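You operate a simulated robot arm through the tools that you are given. There is no shell and no other tool. Be economical: measure what you need, move in short steps, check, and stop when the job is done.

Carry out the task below with a simulated two-armed robot. There is one attempt and no reset: what you move stays moved.

Task
Hold the mister steady, spray the low smudge on the mirror, then wipe it off with the lilac cloth.
Fine: light pressure on the glass; mister and cloth back. Set down upright: plant mister. What is to be rubbed or washed off counts as gone when no trace of it is left.

The check looks at the end state, three seconds after you hand in, the way a careful person would. Anything else that was tipped, shoved, dropped, spilled or broken makes it a failure. Flat cloth is picked up by pressing the open fingertips on it (5 to 10 N) and closing them slowly along it; thin cloth reads only 2 to 8 mm in the jaws.

Robot
Two 6-joint arms with two-finger parallel grippers on one trunk, on a base that drives. Base frame: it is fixed to the floor where the robot stands at the start and does not move with it; the origin is under the middle of the robot, x ahead of it, y to its left, z up. Lengths are in cm, angles in rad, forces in N, time in s.
The left shoulder is at the start at [6, 18.7, 112.2], the right one opposite. Places, roughly: console top [60, -10, 80]; push pad of the mister [50, 10, 90]; smudge low on the mirror [80, 10, 100]. Payload 1.57 kg a hand.
The TCP of each hand is the grasp point between the finger pads, 3 cm short of the fingertips. In the tool frame z runs along the fingers and y along their closing line. The gripper opens to 11 cm. The fingers are 2.4 cm wide and 1.2 cm thick; the gripper's body (4.8 by 11.2 cm) begins 7.8 cm behind the TCP.
Orientation is that of the tool frame in the base frame, as [roll, pitch, yaw] about the fixed x, y, z axes, in that order (R = Rz(yaw) Ry(pitch) Rx(roll)). With the fingers straight down and closing along the base's y, the tool's x points along the base's -x, its y along +y and its z along -z.

Tools
- The arms move only by the tool play_rows. It takes "left_steps", "right_steps" or both (then of equal length, played together; a hand with none holds still); each is a list that holds one entry, the list of rows, each a list of 7 numbers: the shift along the tool's x, y, z in cm, then the turn, a rotation vector about the tool's x, y, z in degrees, then the opening, from 0 (shut) to 1 (fully open). In form: [[[x, y, z, ax, ay, az, hand], ...]]. A call has 1 to 10 rows; each row is the pose to reach, as a shift and turn from the pose commanded when the call began, along the tool's axes at that moment. Each row takes 0.2 s and may step no farther than 5 cm and 0.15 rad from the row before; otherwise, or with a gripper value out of range, the whole call is refused. A pose out of reach is approached as far as the arm can. The call stops where the force on the tool passes 40 N (or 10 N more than at its start, if that is more) or the arm is blocked; 0.2 s more then pass. Each finger travels about 15.3 cm/s and halts on what it meets, pressing with about 36 N; the grip force reading is that of the motor and also rises with nothing between the fingers. The clock runs only during rows and for 0.2 s after the last one: add rows that repeat a pose to give the fingers time. It gives the time, the measured TCP pose, the force on the tool (base axes), the opening and the grip force at its end, in the units of the frame above (readings bear some noise), with the torque about the TCP (base axes, N m) and any sound that the robot's microphone picked up.
- Cameras (640 x 400 px; columns grow to the right, rows downward): "scene" is now at [1.88, 0.22, 166.7]; the picture's right is [0.02, -1.00, 0.00], its down [-0.73, -0.01, -0.68] and it looks along [0.68, 0.01, -0.73] (base axes); focal length 290 px, centre (320, 200). "left" rides on the left gripper at [7, -1.6, -14.1] in its tool frame; the picture's right is [0.23, 0.97, 0.00], its down [-0.85, 0.20, -0.48] and it looks along [-0.47, 0.11, 0.88] (tool axes); focal length 222 px, centre (320, 200). "right" rides on the right gripper at [7, 1.6, -14.1] in its tool frame; the picture's right is [-0.23, 0.97, 0.00], its down [-0.86, -0.20, -0.48] and it looks along [-0.47, -0.11, 0.88] (tool axes); focal length 222 px, centre (320, 200). There is no depth. A picture from a camera that has moved, and an enlarged one, comes with that camera's place and axes in the base frame and with its lens.
- get_image(camera): a new picture of that camera. No time passes.
- move_column(by): slides the trunk up (or, below 0, down) by that many cm; the arms and the scene camera ride with it, the base frame stays. It gives what a move gives, with no picture.
- drive_base(legs): drives the robot by 1 to 6 legs, each [ahead, left, turn to the left] in cm, cm and rad, along the robot's own axes; the way and the turn of a leg run together, so that a leg with both is an arc; at most 150 cm and 3.142 rad a leg. The arms and the cameras ride along, it lands a little off, and it stops where it bumps. It gives what a move gives.
- aim_head(pan, tilt): turns the head with the scene camera to pan (to the left, within 1.501 rad either way) and tilt (down, from -0.506 to 1.204), counted from straight ahead of the robot. It gives what a move gives.
- enlarge(camera, box): a new picture of the part [left, top, right, bottom] of that camera's present view, enlarged. No time passes.
- hand_in(): hands the job in; it is judged then, once.

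Work in short steps. Places have to be worked out from the pictures, the camera data and where the tool is seen: move nearer, look again, correct. Check each grasp and each placing, and mend what went wrong. You have 120 turns and 108 pictures in all, those below and enlarged ones among them. Open the grippers and draw the arms clear of the work before you hand the job in, unless the task says otherwise; then end with one line.

The tools are called after "Call:" as a command line: name --argument value ..., lists and objects as JSON in quotes. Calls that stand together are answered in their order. play_rows: Moves the arms, as the interface text tells. Its arguments: {"type":"object","properties":{"left_steps":{"type":"array","items":{"type":"array","items":{"type":"array","items":{"type":"number"}}}},"right_steps":{"type":"array","items":{"type":"array","items":{"type":"array","items":{"type":"number"}}}}},"required":[]} The other tools are called the same way: move_column (by) slides the trunk up or down; drive_base (legs) drives the base; aim_head (pan, tilt) turns the head that bears the scene camera; get_image (camera) takes a picture; enlarge (camera, box) takes an enlarged picture of a part of a camera's view; hand_in () hands the job in.

At the start:

```text
time_s: 0.0
left_tcp_pos: [38.58, 26.43, 130.78]
left_orientation: [3.14, 0.001, 3.141]
left_contact_force: [0.1, 0.0, 0.7]
left_torque: [0.02, -0.03, 0.02]
left_opening: 11.01
left_grasp_force: 0.0
right_tcp_pos: [43.22, -8.71, 124.27]
right_orientation: [-3.14, 0.0, 3.142]
right_contact_force: [0.7, 0.2, -0.3]
right_torque: [0.01, 0.02, 0.02]
right_opening: 11.0
right_grasp_force: 0.2
trunk travel left (down, up): [-75.0, 24.0]
robot x, y, heading: [0.09, -0.26, 0.005]
head pan, tilt: [0.019, 0.824]
```

scene: 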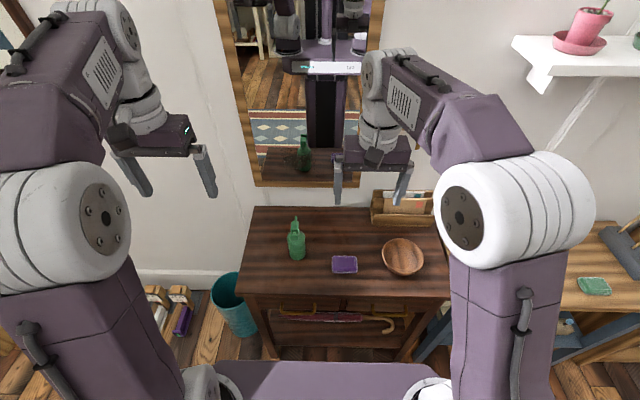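
right: 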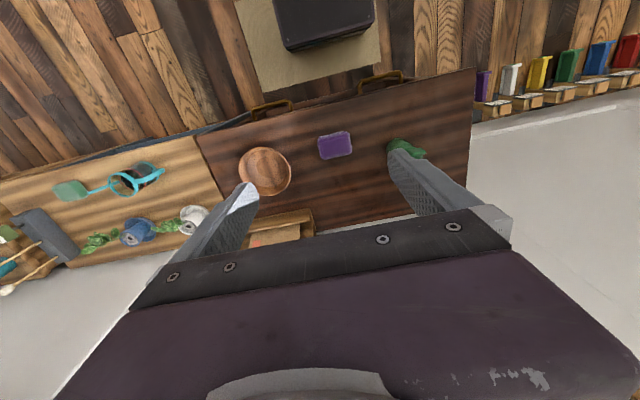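
left: 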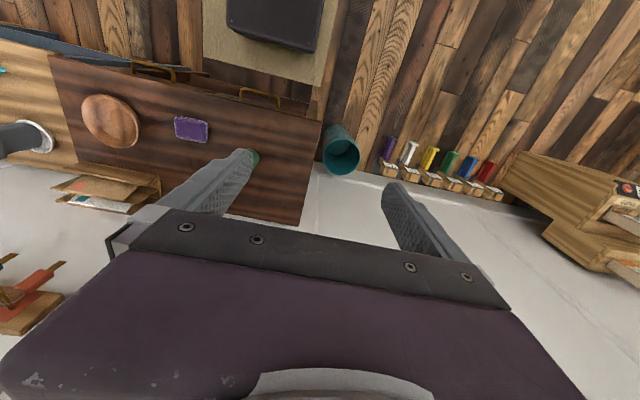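

I start by looking closer at the mister, cloth and the mirror from the scene camera.

Call:
enlarge --camera "scene" --box '[230, 180, 450, 320]'

Call:
enlarge --camera "scene" --box '[210, 60, 400, 200]'

```text
2.86 times, centred on (340, 250) of scene
camera zoom: at [1.88, 0.22, 166.7], right [0.02, -1.0, 0.0], down [-0.73, -0.01, -0.68], along [0.68, 0.01, -0.73], focal length 830 px, centre (263, 57)
```

zoom: 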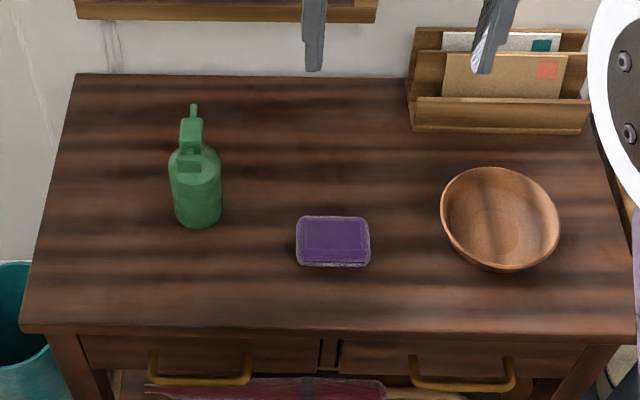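

```text
2.86 times, centred on (305, 130) of scene
camera zoom: at [1.88, 0.22, 166.7], right [0.02, -1.0, 0.0], down [-0.73, -0.01, -0.68], along [0.68, 0.01, -0.73], focal length 830 px, centre (363, 400)
```

zoom: 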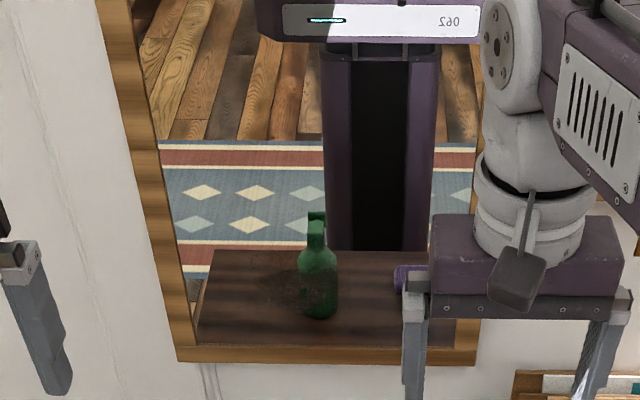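

The smudge looks to be at about (85, 10, 98), the mister at about (61, 9.5) and the cloth at about (56, -8). I need a nearer look at the mister, so I move the left hand toward it, still well above.

Call:
play_rows --left_steps '[[[0, -3, 4, 0, 0, 0, 1], [0, -6, 8, 0, 0, 0, 1], [0, -9, 11, 0, 0, 0, 1], [0, -11, 13, 0, 0, 0, 1], [0, -12, 14, 0, 0, 0, 1]]]'

Call:
get_image --camera "left"

Call:
get_image --camera "scene"

```text
time_s: 1.2
left_tcp_pos: [38.48, 14.48, 116.87]
left_orientation: [-3.141, 0.0, 3.141]
left_contact_force: [0.9, 0.1, -0.5]
left_torque: [-0.01, -0.01, -0.02]
left_opening: 11.0
left_grasp_force: 0.1
right_tcp_pos: [43.17, -8.82, 124.2]
right_orientation: [-3.141, 0.0, -3.141]
right_contact_force: [-0.5, -0.7, 0.1]
right_torque: [0.0, 0.0, 0.0]
right_opening: 11.0
right_grasp_force: 0.0
trunk travel left (down, up): [-75.0, 24.0]
robot x, y, heading: [0.32, -0.06, -0.002]
head pan, tilt: [0.019, 0.824]
```

```text
102 pictures are left
camera left: at [31.46, 12.83, 130.94], right [-0.23, 0.97, 0.0], down [0.85, 0.2, 0.48], along [0.47, 0.11, -0.88], focal length 222 px, centre (320, 200)
```

left: 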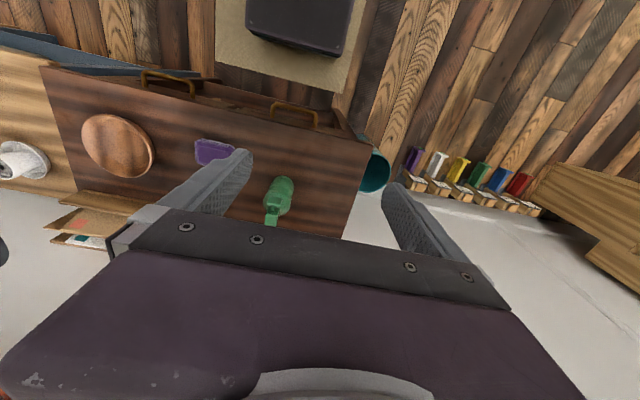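

```text
101 pictures are left
camera scene: at [1.9, 0.2, 166.71], right [0.02, -1.0, 0.0], down [-0.73, -0.01, -0.68], along [0.68, 0.01, -0.73], focal length 290 px, centre (320, 200)
```

scene: 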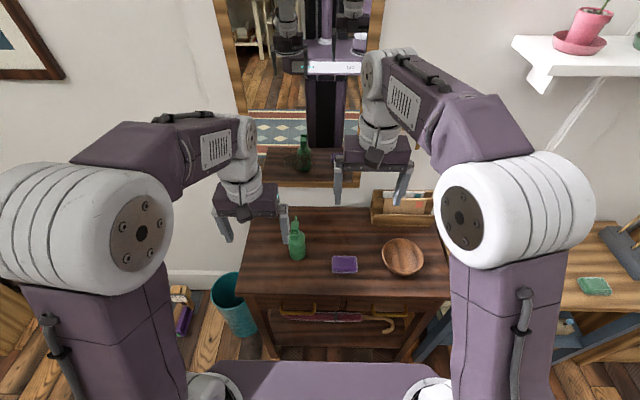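

Zooming in on the mister from the left hand camera and on its side and mirror image.

Call:
enlarge --camera "left" --box '[240, 160, 320, 240]'

Call:
enlarge --camera "scene" --box '[265, 200, 345, 270]'

Call:
enlarge --camera "scene" --box '[250, 120, 350, 190]'

```text
5.00 times, centred on (280, 200) of left
camera zoom: at [31.46, 12.83, 130.94], right [-0.23, 0.97, 0.0], down [0.85, 0.2, 0.48], along [0.47, 0.11, -0.88], focal length 1111 px, centre (520, 200)
```

zoom: 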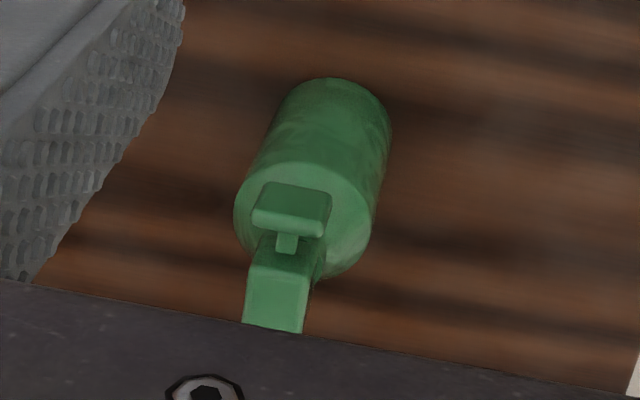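

```text
5.71 times, centred on (305, 235) of scene
camera zoom: at [1.9, 0.2, 166.71], right [0.02, -1.0, 0.0], down [-0.73, -0.01, -0.68], along [0.68, 0.01, -0.73], focal length 1659 px, centre (406, 0)
```

zoom: 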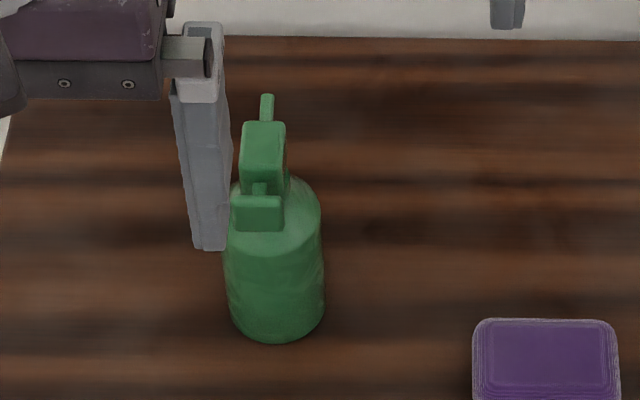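

```text
5.71 times, centred on (300, 155) of scene
camera zoom: at [1.9, 0.2, 166.71], right [0.02, -1.0, 0.0], down [-0.73, -0.01, -0.68], along [0.68, 0.01, -0.73], focal length 1659 px, centre (434, 457)
```

zoom: 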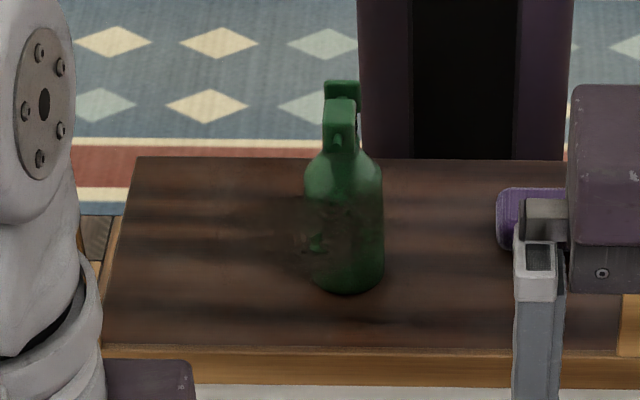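

The mister has a push pad on its robot side, at about (54, 9, 93), which is pushed in toward +x. Its nozzle points at the mirror from about z 96, and the console top is near z 80. I'll hold the body from the left with a horizontal hand, so I turn the left hand to point toward -y, well clear.

Call:
play_rows --left_steps '[[[-0.6, 1.8, 0.7, 4.6, 4.6, -4.6, 1], [-1.2, 3.6, 1.4, 9.2, 9.2, -9.2, 1], [-1.8, 5.4, 2.1, 13.8, 13.8, -13.8, 1], [-2.4, 7.2, 2.8, 18.4, 18.4, -18.4, 1], [-3, 9, 3.5, 23, 23, -23, 1], [-3.6, 10.8, 4.2, 27.6, 27.6, -27.6, 1], [-4.2, 12.6, 4.9, 32.2, 32.2, -32.2, 1], [-4.8, 14.4, 5.6, 36.8, 36.8, -36.8, 1], [-5.4, 16.2, 6.3, 41.4, 41.4, -41.4, 1], [-6.5, 17.5, 7, 46, 46, -46, 1]]]'

```text
time_s: 3.4
left_tcp_pos: [40.21, 28.04, 111.32]
left_orientation: [-2.567, -1.0, -2.562]
left_contact_force: [-0.3, 0.5, -0.3]
left_torque: [0.03, 0.01, 0.02]
left_opening: 10.99
left_grasp_force: 0.1
left hand out of reach, approached as far as the arm can: row 8, 9, 10
right_tcp_pos: [43.16, -8.8, 124.25]
right_orientation: [3.141, 0.001, 3.141]
right_contact_force: [-0.2, 0.4, -0.4]
right_torque: [0.0, 0.0, -0.01]
right_opening: 11.01
right_grasp_force: 0.0
trunk travel left (down, up): [-75.0, 24.0]
robot x, y, heading: [-0.07, -0.31, 0.002]
head pan, tilt: [0.019, 0.824]
```

The arm hit a limit partway through the turn, so I look at how it stands.

Call:
get_image --camera "scene"

```text
97 pictures are left
camera scene: at [1.8, 0.22, 166.7], right [0.02, -1.0, 0.0], down [-0.73, -0.01, -0.68], along [0.68, 0.01, -0.73], focal length 290 px, centre (320, 200)
```

scene: 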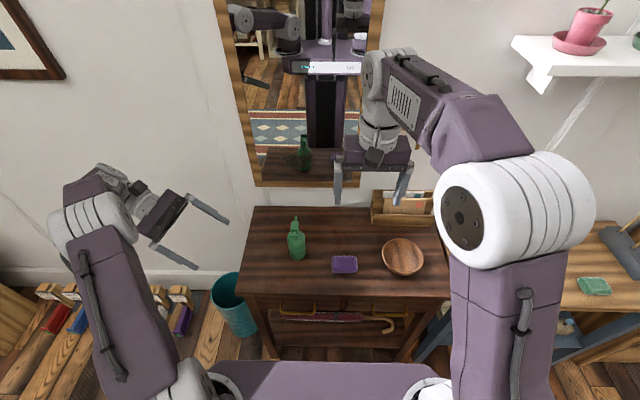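

The mid-turn pose pointed backward, which stretched the arm. I finish the turn while bringing the hand inward to about (46, 22, 104).

Call:
play_rows --left_steps '[[[-0.5, -0.7, 2.1, 0, 0, 0, 1], [-1, -1.4, 4.2, 4.6, 4.6, -4.6, 1], [-1.5, -2.1, 6.4, 9.2, 9.2, -9.2, 1], [-2, -2.9, 8.6, 13.8, 13.8, -13.8, 1], [-2.5, -3.6, 10.8, 18.4, 18.4, -18.4, 1], [-2.5, -3.6, 10.8, 23.1, 23.1, -23.1, 1], [-2.5, -3.6, 10.8, 23.1, 23.1, -23.1, 1]]]'

Call:
get_image --camera "scene"

```text
time_s: 5.0
left_tcp_pos: [41.21, 17.94, 105.29]
left_orientation: [-2.461, -1.567, -2.256]
left_contact_force: [-0.4, -0.6, 0.0]
left_torque: [-0.06, 0.03, 0.0]
left_opening: 11.03
left_grasp_force: 0.0
right_tcp_pos: [43.16, -8.81, 124.27]
right_orientation: [-3.141, 0.001, -3.141]
right_contact_force: [-0.3, 0.0, 0.1]
right_torque: [0.02, 0.01, 0.05]
right_opening: 11.0
right_grasp_force: 0.1
trunk travel left (down, up): [-75.0, 24.0]
robot x, y, heading: [-0.23, 0.15, -0.003]
head pan, tilt: [0.019, 0.824]
```

```text
96 pictures are left
camera scene: at [1.9, 0.2, 166.7], right [0.02, -1.0, 0.0], down [-0.73, -0.01, -0.68], along [0.68, 0.01, -0.73], focal length 290 px, centre (320, 200)
```

scene: 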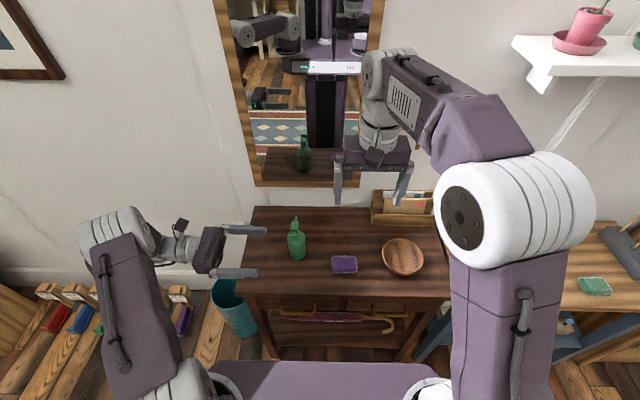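

The left hand is now horizontal, pointing at -y. I bring it level with the mister, still off to its left.

Call:
play_rows --left_steps '[[[-1, -2.7, -1.5, 0, 0, 0, 1], [-2.5, -5.4, -3, 0, 0, 0, 1], [-4, -8.1, -4, 0, 0, 0, 1], [-6, -10.8, -5, 0, 0, 0, 1], [-7.5, -13.5, -6, 0, 0, 0, 1], [-9.3, -16.3, -6, 0, 0, 0, 1], [-9.3, -16.3, -6, 0, 0, 0, 1]]]'

Call:
get_image --camera "left"

Call:
get_image --camera "scene"

```text
time_s: 6.6
left_tcp_pos: [48.76, 19.73, 100.81]
left_orientation: [-2.507, -1.565, -2.209]
left_contact_force: [-0.2, 0.7, 0.6]
left_torque: [0.0, -0.04, 0.01]
left_opening: 11.02
left_grasp_force: 0.0
left hand out of reach, approached as far as the arm can: row 3, 4, 5, 6, 7
right_tcp_pos: [43.08, -8.83, 124.28]
right_orientation: [3.141, 0.001, 3.141]
right_contact_force: [0.3, 0.1, 0.4]
right_torque: [0.02, 0.02, 0.02]
right_opening: 11.04
right_grasp_force: 0.1
trunk travel left (down, up): [-75.0, 24.0]
robot x, y, heading: [0.19, -0.15, -0.002]
head pan, tilt: [0.019, 0.824]
```

```text
95 pictures are left
camera left: at [50.31, 33.99, 107.9], right [-0.97, 0.0, 0.22], down [-0.2, 0.48, -0.85], along [-0.11, -0.88, -0.47], focal length 222 px, centre (320, 200)
```

left: 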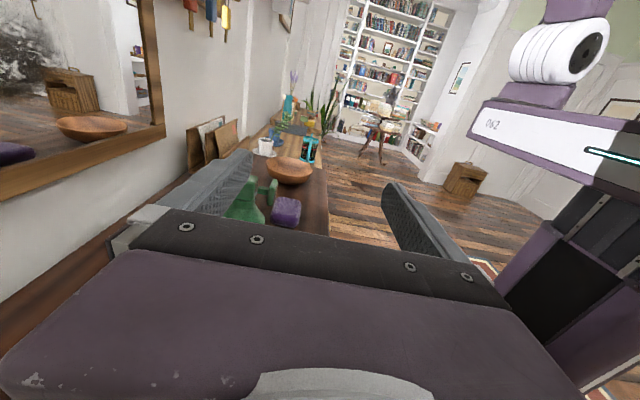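

```text
94 pictures are left
camera scene: at [1.88, 0.23, 166.7], right [0.02, -1.0, 0.0], down [-0.73, -0.01, -0.68], along [0.68, 0.01, -0.73], focal length 290 px, centre (320, 200)
```

scene: 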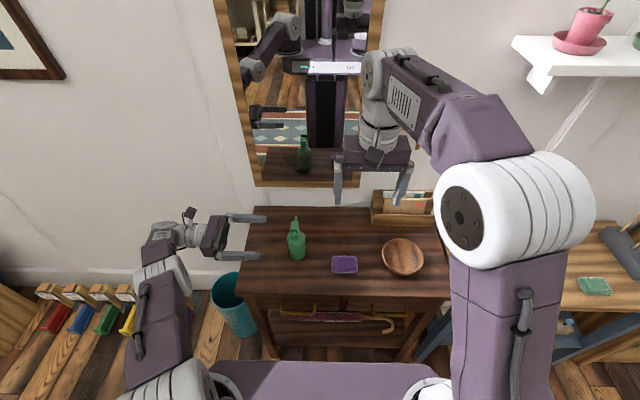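

The target needs more reach. The base front sits at about x 24 and the console front at x 42, so I drive 11 cm ahead.

Call:
drive_base --legs '[[11, 0, 0]]'

Call:
get_image --camera "left"

Call:
get_image --camera "scene"

```text
time_s: 7.8
left_tcp_pos: [59.46, 19.94, 100.79]
left_orientation: [-2.377, -1.563, -2.336]
left_contact_force: [0.2, -0.7, 0.7]
left_torque: [-0.02, -0.01, 0.01]
left_opening: 11.01
left_grasp_force: 0.0
right_tcp_pos: [53.98, -8.8, 124.26]
right_orientation: [3.141, 0.002, -3.14]
right_contact_force: [0.4, -0.2, 0.3]
right_torque: [-0.02, 0.01, 0.0]
right_opening: 10.98
right_grasp_force: 0.1
trunk travel left (down, up): [-75.0, 24.0]
robot x, y, heading: [10.86, -0.02, 0.002]
head pan, tilt: [0.019, 0.824]
```

```text
93 pictures are left
camera left: at [61.01, 34.07, 107.95], right [-0.97, 0.0, 0.22], down [-0.2, 0.48, -0.85], along [-0.11, -0.88, -0.47], focal length 222 px, centre (320, 200)
```

left: 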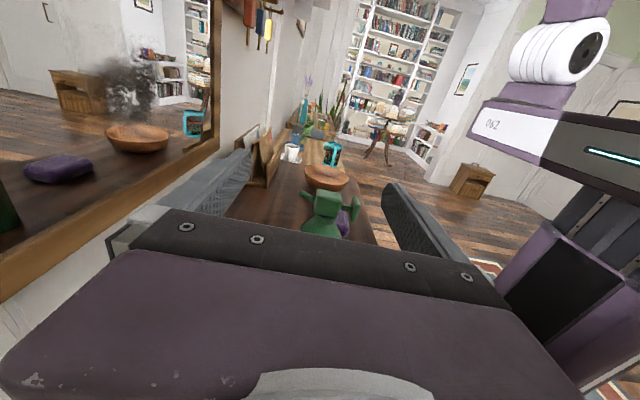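

```text
92 pictures are left
camera scene: at [12.59, 0.23, 166.71], right [0.02, -1.0, 0.0], down [-0.73, -0.02, -0.68], along [0.68, 0.01, -0.73], focal length 290 px, centre (320, 200)
```

scene: 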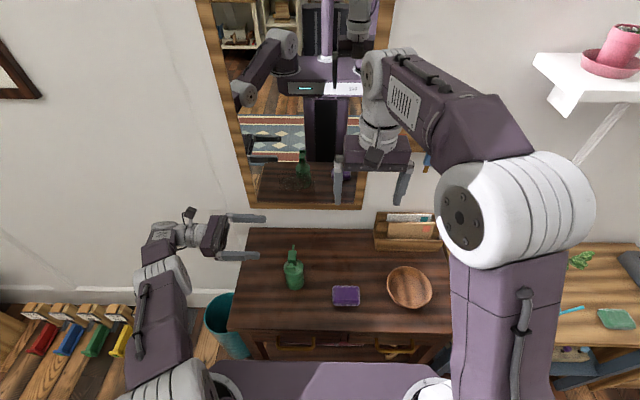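

The smudge shows clearly from the side. I zoom in on it and the mister to triangulate.

Call:
enlarge --camera "left" --box '[60, 30, 220, 130]'

Call:
enlarge --camera "scene" --box '[230, 140, 390, 240]'

Call:
enlarge --camera "left" --box '[270, 160, 390, 240]'

Call:
enlarge --camera "scene" --box '[255, 235, 375, 315]'

```text
4.00 times, centred on (140, 80) of left
camera zoom: at [61.01, 34.07, 107.95], right [-0.97, 0.0, 0.22], down [-0.2, 0.48, -0.85], along [-0.11, -0.88, -0.47], focal length 888 px, centre (1040, 680)
```

zoom: 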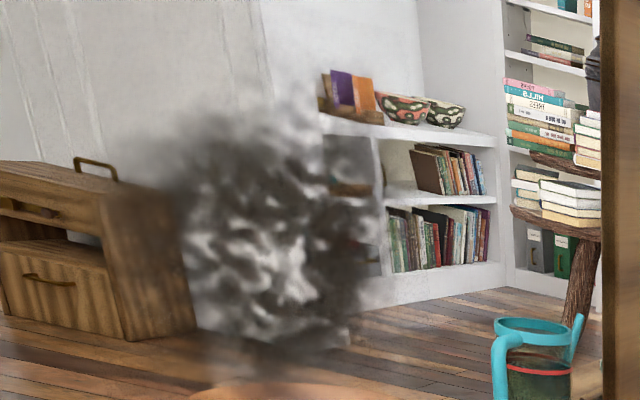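

```text
4.00 times, centred on (310, 190) of scene
camera zoom: at [12.59, 0.23, 166.71], right [0.02, -1.0, 0.0], down [-0.73, -0.02, -0.68], along [0.68, 0.01, -0.73], focal length 1161 px, centre (360, 240)
```

zoom: 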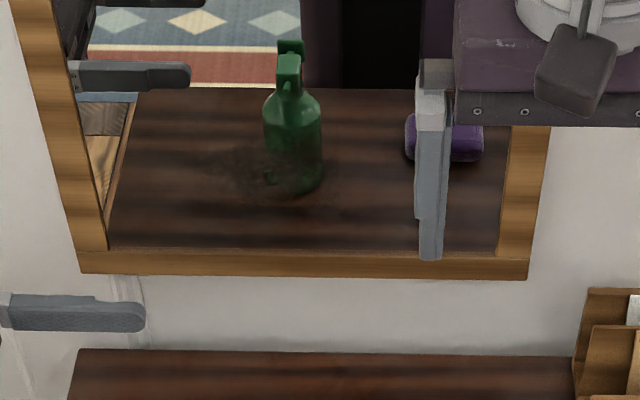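

```text
5.00 times, centred on (330, 200) of left
camera zoom: at [61.01, 34.07, 107.95], right [-0.97, 0.0, 0.22], down [-0.2, 0.48, -0.85], along [-0.11, -0.88, -0.47], focal length 1111 px, centre (270, 200)
```

zoom: 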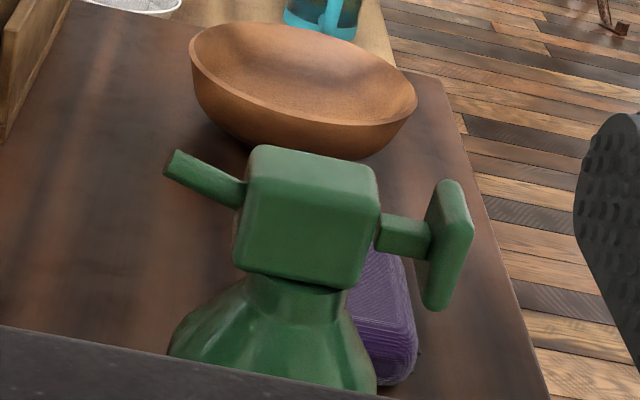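

```text
5.00 times, centred on (315, 275) of scene
camera zoom: at [12.59, 0.23, 166.71], right [0.02, -1.0, 0.0], down [-0.73, -0.02, -0.68], along [0.68, 0.01, -0.73], focal length 1452 px, centre (345, -175)
```

zoom: 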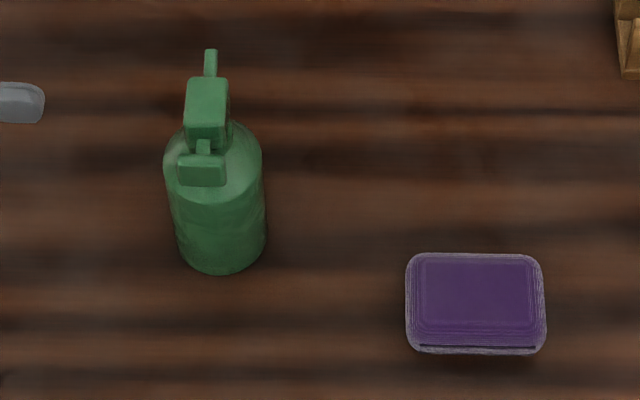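

The smudge is on glass at x≈80, spanning y 3 to 12 and z 99 to 106. The mister's nozzle tip is at (60.7, 8.8, 95), tilted up about 17°, and its pad is at (53.2, 8.7, 94.2). I lower the left hand to body height beside it.

Call:
play_rows --left_steps '[[[-3, 0.5, -1, 0, 0, 0, 1], [-6, 1, -2, 0, 0, 0, 1], [-9, 1.5, -2, 0, 0, 0, 1], [-12, 2, -2, 0, 0, 0, 1], [-14, 2.3, -2, 0, 0, 0, 1], [-15.5, 2.3, -2, 0, 0, 0, 1], [-15.5, 2.3, -2, 0, 0, 0, 1]]]'

Call:
get_image --camera "scene"

Call:
get_image --camera "left"

```text
time_s: 9.4
left_tcp_pos: [53.31, 18.85, 90.26]
left_orientation: [-2.47, -1.566, -2.239]
left_contact_force: [0.1, 0.0, 0.3]
left_torque: [0.02, 0.01, 0.0]
left_opening: 10.97
left_grasp_force: 0.0
left hand out of reach, approached as far as the arm can: row 1, 2, 3, 4, 5, 6, 7
right_tcp_pos: [54.01, -8.62, 124.24]
right_orientation: [-3.141, -0.001, -3.14]
right_contact_force: [0.3, 0.8, 0.0]
right_torque: [0.01, -0.03, -0.01]
right_opening: 11.02
right_grasp_force: 0.1
trunk travel left (down, up): [-75.0, 24.0]
robot x, y, heading: [10.92, 0.13, 0.007]
head pan, tilt: [0.019, 0.824]
```

```text
87 pictures are left
camera scene: at [12.69, 0.24, 166.7], right [0.02, -1.0, 0.0], down [-0.73, -0.02, -0.68], along [0.68, 0.01, -0.73], focal length 290 px, centre (320, 200)
```

scene: 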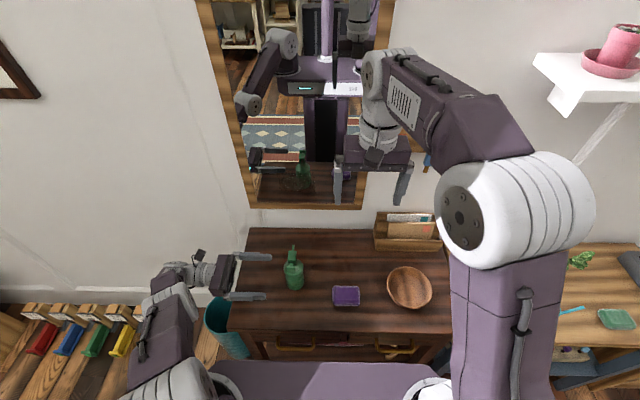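

```text
86 pictures are left
camera left: at [54.79, 32.89, 97.41], right [-0.97, 0.0, 0.22], down [-0.2, 0.48, -0.85], along [-0.11, -0.88, -0.47], focal length 222 px, centre (320, 200)
```

left: 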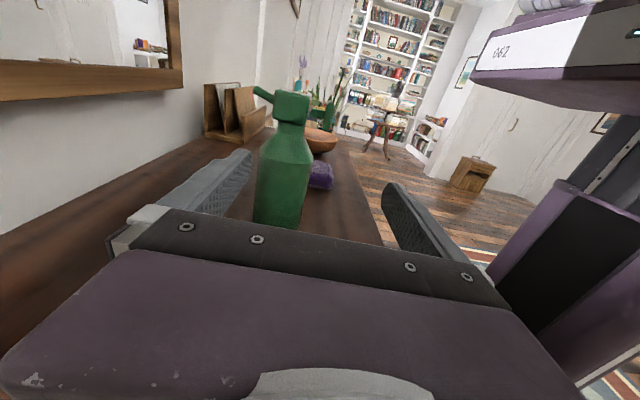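

The shoulder is too high for this reach. I lift the left hand and then lower the trunk by 16 cm so the shoulder comes nearer hand height.

Call:
play_rows --left_steps '[[[4, 0, 0, 0, 0, 0, 1], [8, 0, -1, 0, 0, 0, 1], [11, 0, -2, 0, 0, 0, 1], [13, 1, -2, 0, 0, 0, 1], [13, 1, -2, 0, 0, 0, 1]]]'

Call:
move_column --by -14

```text
time_s: 10.6
left_tcp_pos: [51.9, 20.58, 103.42]
left_orientation: [-2.463, -1.565, -2.251]
left_contact_force: [0.2, -0.5, -0.3]
left_torque: [-0.02, 0.01, 0.0]
left_opening: 11.02
left_grasp_force: 0.1
right_tcp_pos: [54.05, -8.75, 124.3]
right_orientation: [-3.14, -0.001, -3.141]
right_contact_force: [-0.1, 0.4, 0.4]
right_torque: [0.03, -0.02, 0.01]
right_opening: 11.0
right_grasp_force: 0.0
trunk travel left (down, up): [-75.0, 24.0]
robot x, y, heading: [10.6, -0.06, 0.006]
head pan, tilt: [0.019, 0.824]
```

```text
time_s: 12.3
left_tcp_pos: [51.93, 20.59, 89.41]
left_orientation: [-2.454, -1.567, -2.259]
left_contact_force: [0.3, 0.6, -0.3]
left_torque: [0.0, 0.04, 0.0]
left_opening: 11.03
left_grasp_force: 0.0
right_tcp_pos: [54.12, -8.83, 110.17]
right_orientation: [3.141, -0.001, -3.141]
right_contact_force: [-0.6, 0.1, 0.3]
right_torque: [0.02, 0.0, 0.0]
right_opening: 11.02
right_grasp_force: 0.1
trunk travel left (down, up): [-61.0, 38.0]
robot x, y, heading: [10.77, -0.26, 0.002]
head pan, tilt: [0.019, 0.824]
```

Now I move to (57.2, 20.6, 84.8) at body height.

Call:
play_rows --left_steps '[[[-1, -1.3, 0, 0, 0, 0, 1], [-2, -2.6, 0, 0, 0, 0, 1], [-3.3, -4, 0, 0, 0, 0, 1], [-4.6, -5.3, 0, 0, 0, 0, 1], [-4.6, -5.3, 0, 0, 0, 0, 1]]]'

Call:
get_image --camera "left"

Call:
get_image --camera "scene"

```text
time_s: 13.5
left_tcp_pos: [57.29, 20.53, 84.86]
left_orientation: [-2.518, -1.565, -2.194]
left_contact_force: [0.0, 0.3, 0.2]
left_torque: [-0.01, 0.01, 0.02]
left_opening: 11.0
left_grasp_force: 0.1
right_tcp_pos: [54.03, -8.77, 110.24]
right_orientation: [-3.14, 0.0, -3.14]
right_contact_force: [-0.3, -0.3, 0.2]
right_torque: [0.01, 0.01, 0.01]
right_opening: 10.99
right_grasp_force: 0.1
trunk travel left (down, up): [-61.0, 38.0]
robot x, y, heading: [11.08, 0.07, 0.002]
head pan, tilt: [0.019, 0.824]
```

```text
85 pictures are left
camera left: at [58.8, 34.81, 91.99], right [-0.97, 0.0, 0.22], down [-0.2, 0.48, -0.85], along [-0.11, -0.88, -0.47], focal length 222 px, centre (320, 200)
```

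left: 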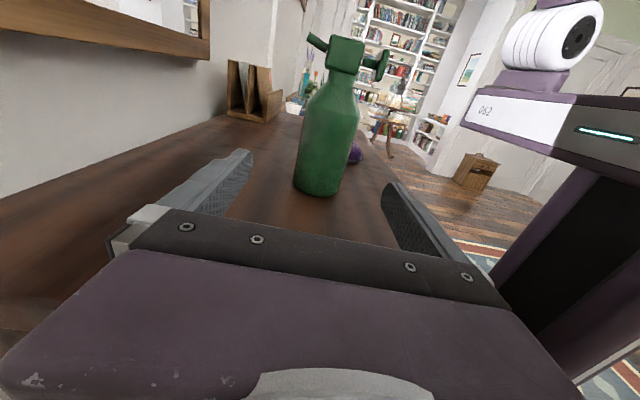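

```text
84 pictures are left
camera scene: at [12.67, 0.22, 152.71], right [0.02, -1.0, 0.0], down [-0.73, -0.02, -0.68], along [0.68, 0.01, -0.73], focal length 290 px, centre (320, 200)
```

scene: 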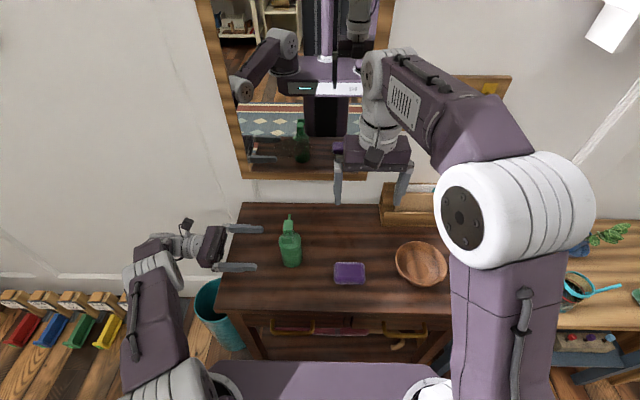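

The mister body is between the fingers, with its axis at x≈56.5. I advance the open fingers around it.

Call:
play_rows --left_steps '[[[0, 0.6, 2, 0, 0, 0, 1], [0, 0.7, 4, 0, 0, 0, 1], [0, 0.7, 6, 0, 0, 0, 1], [0, 0.7, 8, 0, 0, 0, 1], [0, 0.7, 10, 0, 0, 0, 1], [0, 0.7, 11.8, 0, 0, 0, 1], [0, 0.7, 11.8, 0, 0, 0, 1]]]'

Call:
get_image --camera "left"

Call:
enlarge --camera "scene" --box '[220, 190, 380, 290]'

```text
time_s: 15.1
left_tcp_pos: [56.75, 8.81, 84.91]
left_orientation: [-2.42, -1.564, -2.292]
left_contact_force: [-0.6, 0.4, -0.7]
left_torque: [0.01, -0.02, 0.0]
left_opening: 11.01
left_grasp_force: 0.1
right_tcp_pos: [53.85, -8.77, 110.35]
right_orientation: [3.141, -0.001, -3.14]
right_contact_force: [1.0, 0.5, 0.3]
right_torque: [0.04, -0.03, 0.03]
right_opening: 11.01
right_grasp_force: 0.1
trunk travel left (down, up): [-61.0, 38.0]
robot x, y, heading: [10.97, -0.12, -0.0]
head pan, tilt: [0.019, 0.824]
```

```text
83 pictures are left
camera left: at [58.19, 23.08, 91.94], right [-0.97, 0.0, 0.22], down [-0.2, 0.48, -0.85], along [-0.11, -0.88, -0.47], focal length 222 px, centre (320, 200)
```

left: 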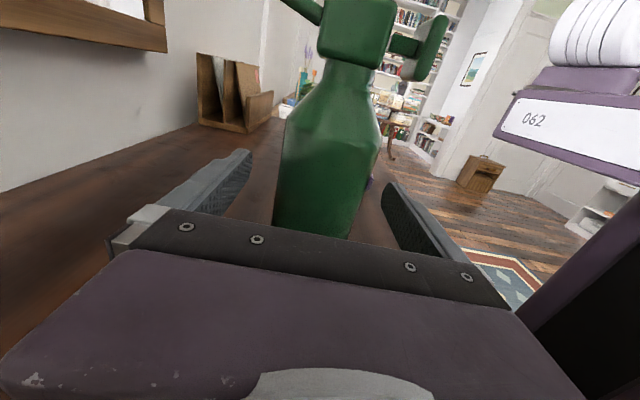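

```text
4.00 times, centred on (300, 240) of scene
camera zoom: at [12.7, 0.27, 152.7], right [0.02, -1.0, 0.0], down [-0.73, -0.02, -0.68], along [0.68, 0.01, -0.73], focal length 1161 px, centre (400, 40)
```

zoom: 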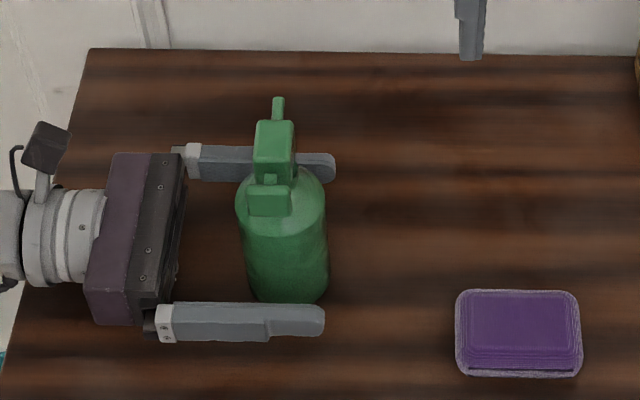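

The bottle sits centrally between the fingers. I close gradually.

Call:
play_rows --left_steps '[[[0, 0, 0.4, 0, 0, 0, 1], [0, 0, 0.4, 0, 0, 0, 0.8], [0, 0, 0.4, 0, 0, 0, 0.68], [0, 0, 0.4, 0, 0, 0, 0.62], [0, 0, 0.4, 0, 0, 0, 0.58], [0, 0, 0.4, 0, 0, 0, 0.54], [0, 0, 0.4, 0, 0, 0, 0.5], [0, 0, 0.4, 0, 0, 0, 0.4], [0, 0, 0.4, 0, 0, 0, 0.4]]]'

Call:
enlarge --camera "scene" --box '[220, 190, 380, 290]'

```text
time_s: 17.1
left_tcp_pos: [56.59, 8.45, 84.78]
left_orientation: [-2.443, -1.565, -2.269]
left_contact_force: [-1.6, 1.0, 1.2]
left_torque: [0.01, 0.19, -0.01]
left_opening: 5.91
left_grasp_force: 36.0
right_tcp_pos: [53.92, -8.65, 110.3]
right_orientation: [3.14, 0.0, -3.14]
right_contact_force: [-0.3, -0.3, -0.2]
right_torque: [-0.03, -0.02, -0.05]
right_opening: 11.01
right_grasp_force: 0.1
trunk travel left (down, up): [-61.0, 38.0]
robot x, y, heading: [10.8, 0.02, 0.003]
head pan, tilt: [0.019, 0.824]
```

```text
4.00 times, centred on (300, 240) of scene
camera zoom: at [12.67, 0.23, 152.71], right [0.02, -1.0, 0.0], down [-0.73, -0.02, -0.68], along [0.68, 0.01, -0.73], focal length 1161 px, centre (400, 40)
```

zoom: 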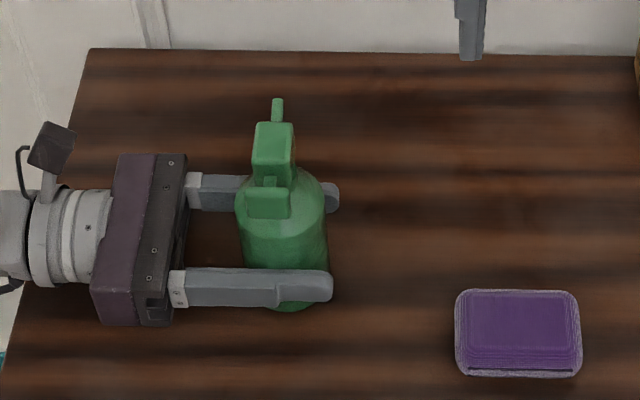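

The body is gripped at 5.9 cm width. I lift 2.2 cm and shift 1 cm right so the 17° up-tilted nozzle aims at the smudge centre.

Call:
play_rows --left_steps '[[[0.7, 0, 0, 0, 0, 0, 0.4], [1.5, 0, 0.3, 0, 0, 0, 0.4], [2.2, 0, 0.7, 0, 0, 0, 0.4], [2.2, 0, 1, 0, 0, 0, 0.4], [2.2, 0, 1, 0, 0, 0, 0.4]]]'

Call:
enlarge --camera "scene" --box '[220, 190, 380, 290]'

Call:
enlarge --camera "right" --box '[320, 60, 480, 260]'

```text
time_s: 18.3
left_tcp_pos: [56.52, 7.45, 86.88]
left_orientation: [-2.49, -1.565, -2.223]
left_contact_force: [1.2, 0.5, -1.8]
left_torque: [-0.06, -0.11, 0.07]
left_opening: 5.89
left_grasp_force: 36.0
right_tcp_pos: [54.02, -8.72, 110.29]
right_orientation: [-3.141, 0.0, -3.14]
right_contact_force: [0.0, 0.2, 0.0]
right_torque: [-0.02, 0.0, 0.01]
right_opening: 10.99
right_grasp_force: 0.0
trunk travel left (down, up): [-61.0, 38.0]
robot x, y, heading: [10.54, 0.15, 0.004]
head pan, tilt: [0.019, 0.824]
```

```text
4.00 times, centred on (300, 240) of scene
camera zoom: at [12.74, 0.24, 152.7], right [0.02, -1.0, 0.0], down [-0.73, -0.02, -0.68], along [0.68, 0.01, -0.73], focal length 1161 px, centre (400, 40)
```

zoom: 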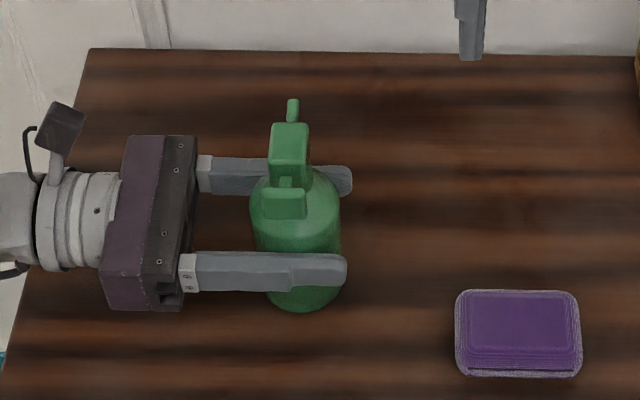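

```text
2.00 times, centred on (400, 160) of right
camera zoom: at [47.1, -7.06, 124.34], right [0.23, 0.97, 0.0], down [0.86, -0.2, 0.48], along [0.47, -0.11, -0.88], focal length 444 px, centre (160, 280)
```

zoom: 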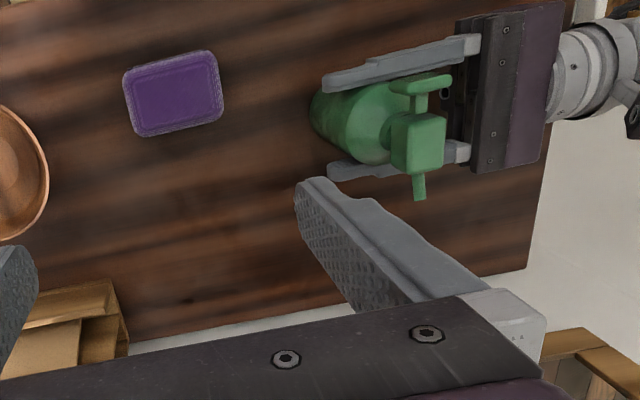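

The mister is held steady in the air, with its pad now near (53, 7.3, 96.3). I close the right hand and bring it behind the pad on the robot side.

Call:
play_rows --right_steps '[[[2.5, 3, 0, 0, 0, 0, 0.6], [5, 6, 0, 0, 0, 0, 0.3], [7.5, 9, 0, 0, 0, 0, 0], [7.5, 12.5, 0, 0, 0, 0, 0], [7.5, 16, 0, 0, 0, 0, 0], [7.5, 16, 4, 0, 0, 0, 0], [7.5, 16, 8, 0, 0, 0, 0], [7.5, 16, 10.5, 0, 0, 0, 0], [7.5, 16, 12.6, 0, 0, 0, 0], [7.5, 16, 12.6, 0, 0, 0, 0]]]'

Call:
get_image --camera "right"

Call:
get_image --camera "left"

Call:
get_image --camera "scene"

```text
time_s: 20.5
left_tcp_pos: [56.61, 7.47, 86.85]
left_orientation: [-2.439, -1.565, -2.271]
left_contact_force: [-1.7, 0.4, 1.6]
left_torque: [0.0, 0.21, 0.02]
left_opening: 5.87
left_grasp_force: 36.0
right_tcp_pos: [46.33, 7.34, 97.58]
right_orientation: [3.142, 0.0, -3.14]
right_contact_force: [0.3, -0.2, 0.4]
right_torque: [-0.02, -0.02, 0.02]
right_opening: 0.0
right_grasp_force: 21.6
trunk travel left (down, up): [-61.0, 38.0]
robot x, y, heading: [10.82, 0.06, 0.001]
head pan, tilt: [0.019, 0.824]
```

```text
78 pictures are left
camera right: at [39.46, 9.0, 111.68], right [0.23, 0.97, 0.0], down [0.86, -0.2, 0.48], along [0.47, -0.11, -0.88], focal length 222 px, centre (320, 200)
```

right: 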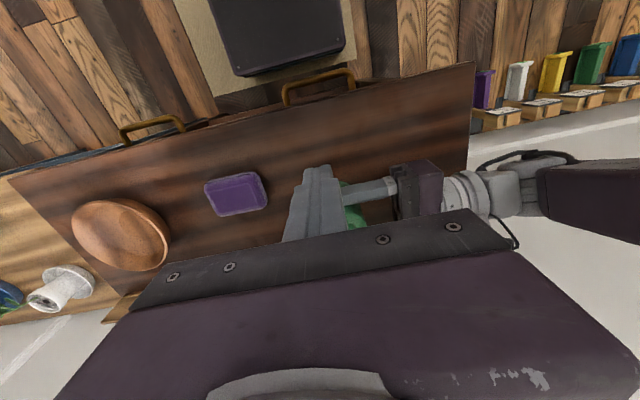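

```text
77 pictures are left
camera left: at [58.09, 21.68, 94.04], right [-0.97, 0.0, 0.22], down [-0.2, 0.48, -0.85], along [-0.11, -0.88, -0.47], focal length 222 px, centre (320, 200)
```

left: 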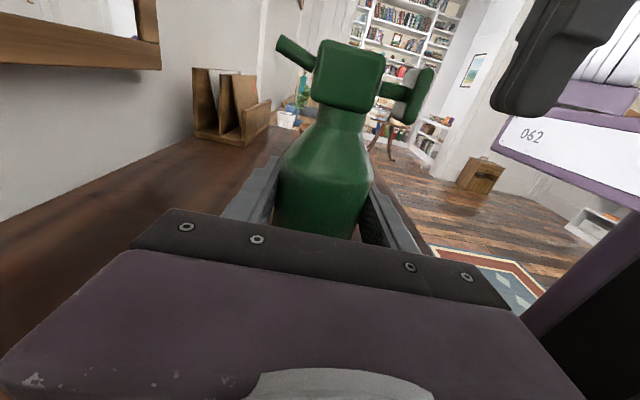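

```text
76 pictures are left
camera scene: at [12.65, 0.23, 152.7], right [0.02, -1.0, 0.0], down [-0.73, -0.02, -0.68], along [0.68, 0.01, -0.73], focal length 290 px, centre (320, 200)
```

scene: 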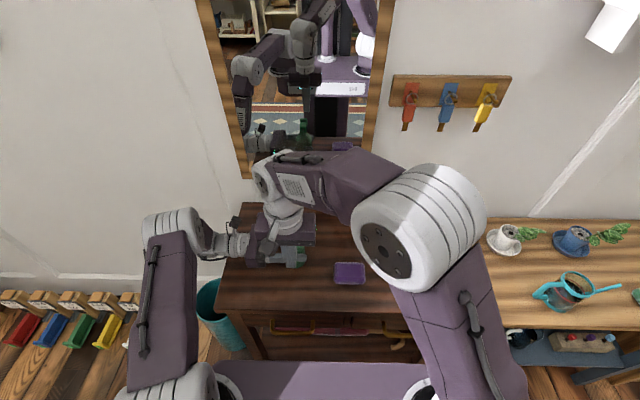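

The right fingertips are behind the pad at pad height, about 5 cm short. I advance until near contact.

Call:
play_rows --right_steps '[[[-1.5, 0, 0, 0, 0, 0, 0], [-3, 0, 0, 0, 0, 0, 0], [-4.2, 0, 0, 0, 0, 0, 0], [-4.2, 0, 0, 0, 0, 0, 0]]]'

Call:
get_image --camera "left"

```text
time_s: 21.5
left_tcp_pos: [56.64, 7.59, 86.99]
left_orientation: [-2.413, -1.564, -2.301]
left_contact_force: [-0.9, 1.6, 1.9]
left_torque: [-0.03, 0.21, 0.01]
left_opening: 5.88
left_grasp_force: 36.3
right_tcp_pos: [50.61, 7.41, 97.75]
right_orientation: [3.14, 0.001, -3.139]
right_contact_force: [-0.3, 0.3, -0.1]
right_torque: [0.03, -0.06, 0.02]
right_opening: 0.0
right_grasp_force: 21.6
trunk travel left (down, up): [-61.0, 38.0]
robot x, y, heading: [10.6, 0.13, 0.004]
head pan, tilt: [0.019, 0.824]
```

```text
75 pictures are left
camera left: at [58.1, 21.68, 94.04], right [-0.97, 0.0, 0.22], down [-0.2, 0.48, -0.85], along [-0.11, -0.88, -0.47], focal length 222 px, centre (320, 200)
```

left: 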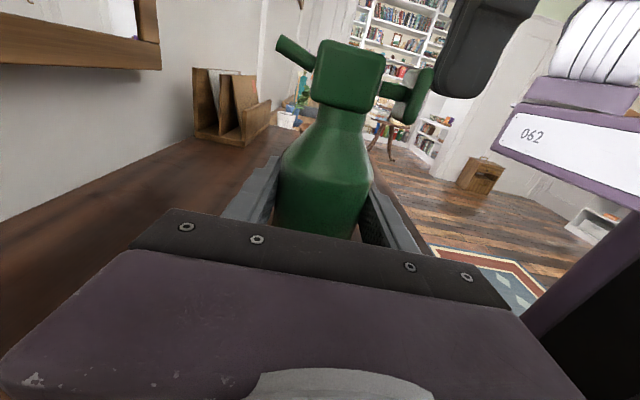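

The finger is about to touch the pad. I press it in slowly up to 1.4 cm and listen for the spray.

Call:
play_rows --right_steps '[[[-0.3, 0, 0, 0, 0, 0, 0], [-0.6, 0, 0, 0, 0, 0, 0], [-0.9, 0, 0, 0, 0, 0, 0], [-1.2, 0, 0, 0, 0, 0, 0], [-1.4, 0, 0, 0, 0, 0, 0], [-1.4, 0, 0, 0, 0, 0, 0]]]'

Call:
get_image --camera "left"

```text
time_s: 22.9
left_tcp_pos: [56.5, 7.57, 86.88]
left_orientation: [-2.439, -1.567, -2.273]
left_contact_force: [1.1, -0.6, 1.6]
left_torque: [0.07, 0.37, 0.02]
left_opening: 5.9
left_grasp_force: 35.9
right_tcp_pos: [52.05, 7.25, 97.72]
right_orientation: [3.141, 0.0, -3.141]
right_contact_force: [-2.6, 1.7, -0.9]
right_torque: [0.03, 0.02, -0.02]
right_opening: 0.0
right_grasp_force: 21.7
trunk travel left (down, up): [-61.0, 38.0]
robot x, y, heading: [10.93, -0.07, 0.005]
head pan, tilt: [0.019, 0.824]
```

```text
74 pictures are left
camera left: at [58.1, 21.69, 94.04], right [-0.97, 0.0, 0.22], down [-0.2, 0.48, -0.85], along [-0.11, -0.88, -0.47], focal length 222 px, centre (320, 200)
```

left: 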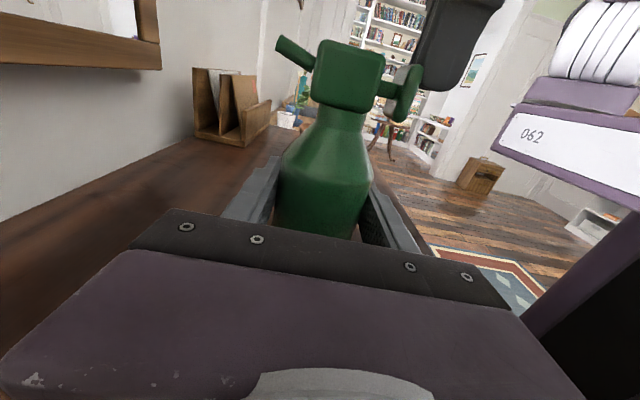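

The pad is moving in with about 2.6 N and nothing has sounded yet. I press further.

Call:
play_rows --right_steps '[[[-0.3, 0, 0, 0, 0, 0, 0], [-0.6, 0, 0, 0, 0, 0, 0], [-0.8, 0, 0, 0, 0, 0, 0], [-1.0, 0, 0, 0, 0, 0, 0], [-1.0, 0, 0, 0, 0, 0, 0]]]'

Call:
get_image --camera "left"

Call:
get_image --camera "scene"

```text
time_s: 24.1
left_tcp_pos: [56.79, 7.52, 86.84]
left_orientation: [-2.522, -1.565, -2.189]
left_contact_force: [20.3, -0.6, -5.3]
left_torque: [-0.11, 1.5, 0.02]
left_opening: 5.88
left_grasp_force: 36.0
right_tcp_pos: [52.98, 7.26, 97.64]
right_orientation: [-3.141, -0.003, -3.139]
right_contact_force: [-19.8, 0.5, 7.6]
right_torque: [-0.03, 0.42, -0.02]
right_opening: 0.01
right_grasp_force: 21.6
trunk travel left (down, up): [-61.0, 38.0]
robot x, y, heading: [10.63, 0.06, 0.0]
head pan, tilt: [0.019, 0.824]
heard: click
```

```text
73 pictures are left
camera left: at [58.13, 21.69, 94.05], right [-0.97, 0.0, 0.22], down [-0.2, 0.48, -0.85], along [-0.1, -0.88, -0.47], focal length 222 px, centre (320, 200)
```

left: 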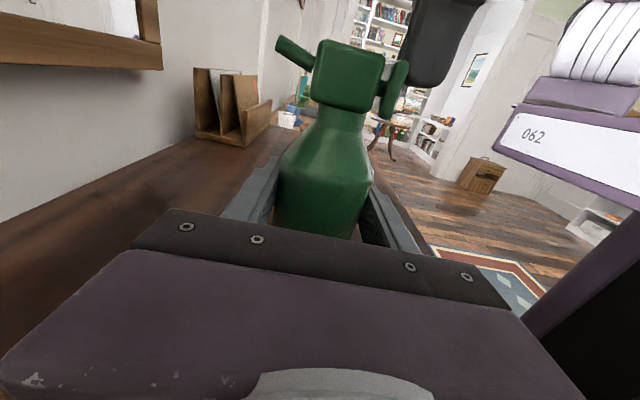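

```text
72 pictures are left
camera scene: at [12.64, 0.22, 152.71], right [0.02, -1.0, 0.0], down [-0.73, -0.02, -0.68], along [0.68, 0.01, -0.73], focal length 290 px, centre (320, 200)
```

scene: 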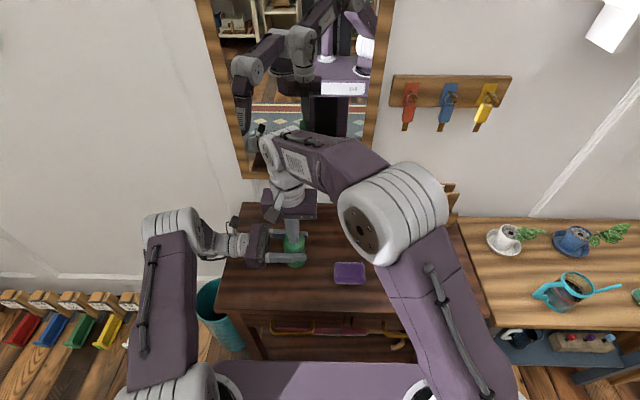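

A click means the pad reached its stop, so it should have sprayed. I retract the right hand and look at the glass.

Call:
play_rows --right_steps '[[[1.5, 0, 0, 0, 0, 0, 0], [3.5, 0, 0, 0, 0, 0, 0], [6, 0, -3, 0, 0, 0, 0], [6, -3, -6, 0, 0, 0, 0], [6, -7, -6, 0, 0, 0, 0], [6, -11, -6, 0, 0, 0, 0]]]'

Call:
enlarge --camera "scene" --box '[220, 80, 400, 200]'

Call:
get_image --camera "left"

```text
time_s: 25.5
left_tcp_pos: [56.5, 7.36, 86.95]
left_orientation: [-2.491, -1.564, -2.222]
left_contact_force: [-0.6, -1.5, 1.9]
left_torque: [-0.06, 0.17, 0.04]
left_opening: 5.89
left_grasp_force: 35.9
right_tcp_pos: [47.22, -4.0, 103.47]
right_orientation: [-3.141, 0.001, -3.14]
right_contact_force: [0.9, -0.2, -0.6]
right_torque: [0.02, -0.07, 0.02]
right_opening: 0.02
right_grasp_force: 21.3
trunk travel left (down, up): [-61.0, 38.0]
robot x, y, heading: [10.47, 0.15, -0.002]
head pan, tilt: [0.019, 0.824]
```

```text
3.33 times, centred on (310, 140) of scene
camera zoom: at [12.66, 0.12, 152.7], right [0.02, -1.0, 0.0], down [-0.73, -0.02, -0.68], along [0.68, 0.02, -0.73], focal length 968 px, centre (353, 400)
```

zoom: 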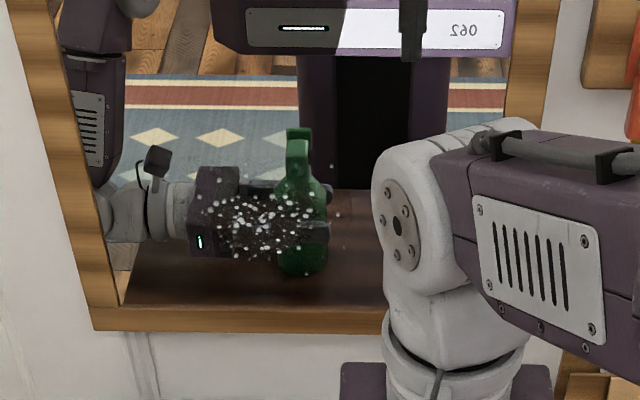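

```text
70 pictures are left
camera left: at [58.1, 21.62, 94.06], right [-0.97, 0.0, 0.22], down [-0.2, 0.48, -0.85], along [-0.11, -0.88, -0.47], focal length 222 px, centre (320, 200)
```

left: 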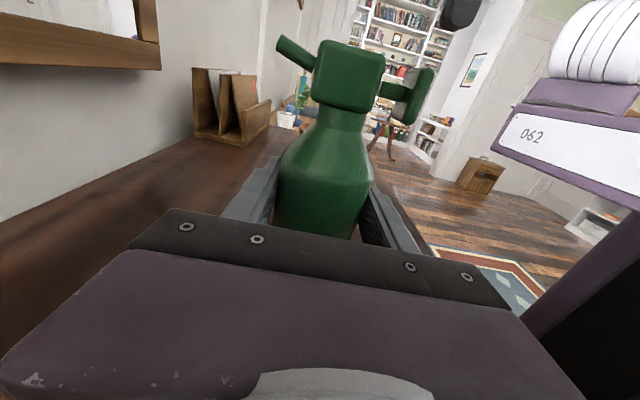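

The droplets landed on the smudge region. I zoom to check the coverage.

Call:
enlarge --camera "scene" --box '[265, 125, 335, 170]'

```text
8.89 times, centred on (300, 148) of scene
camera zoom: at [12.66, 0.12, 152.7], right [0.02, -1.0, 0.0], down [-0.73, -0.02, -0.68], along [0.68, 0.02, -0.73], focal length 2581 px, centre (498, 667)
```

zoom: 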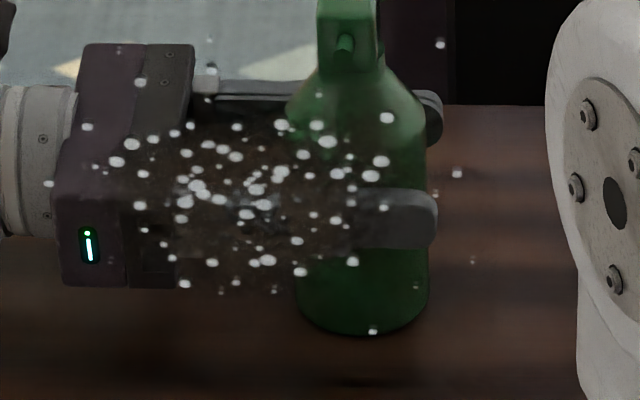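

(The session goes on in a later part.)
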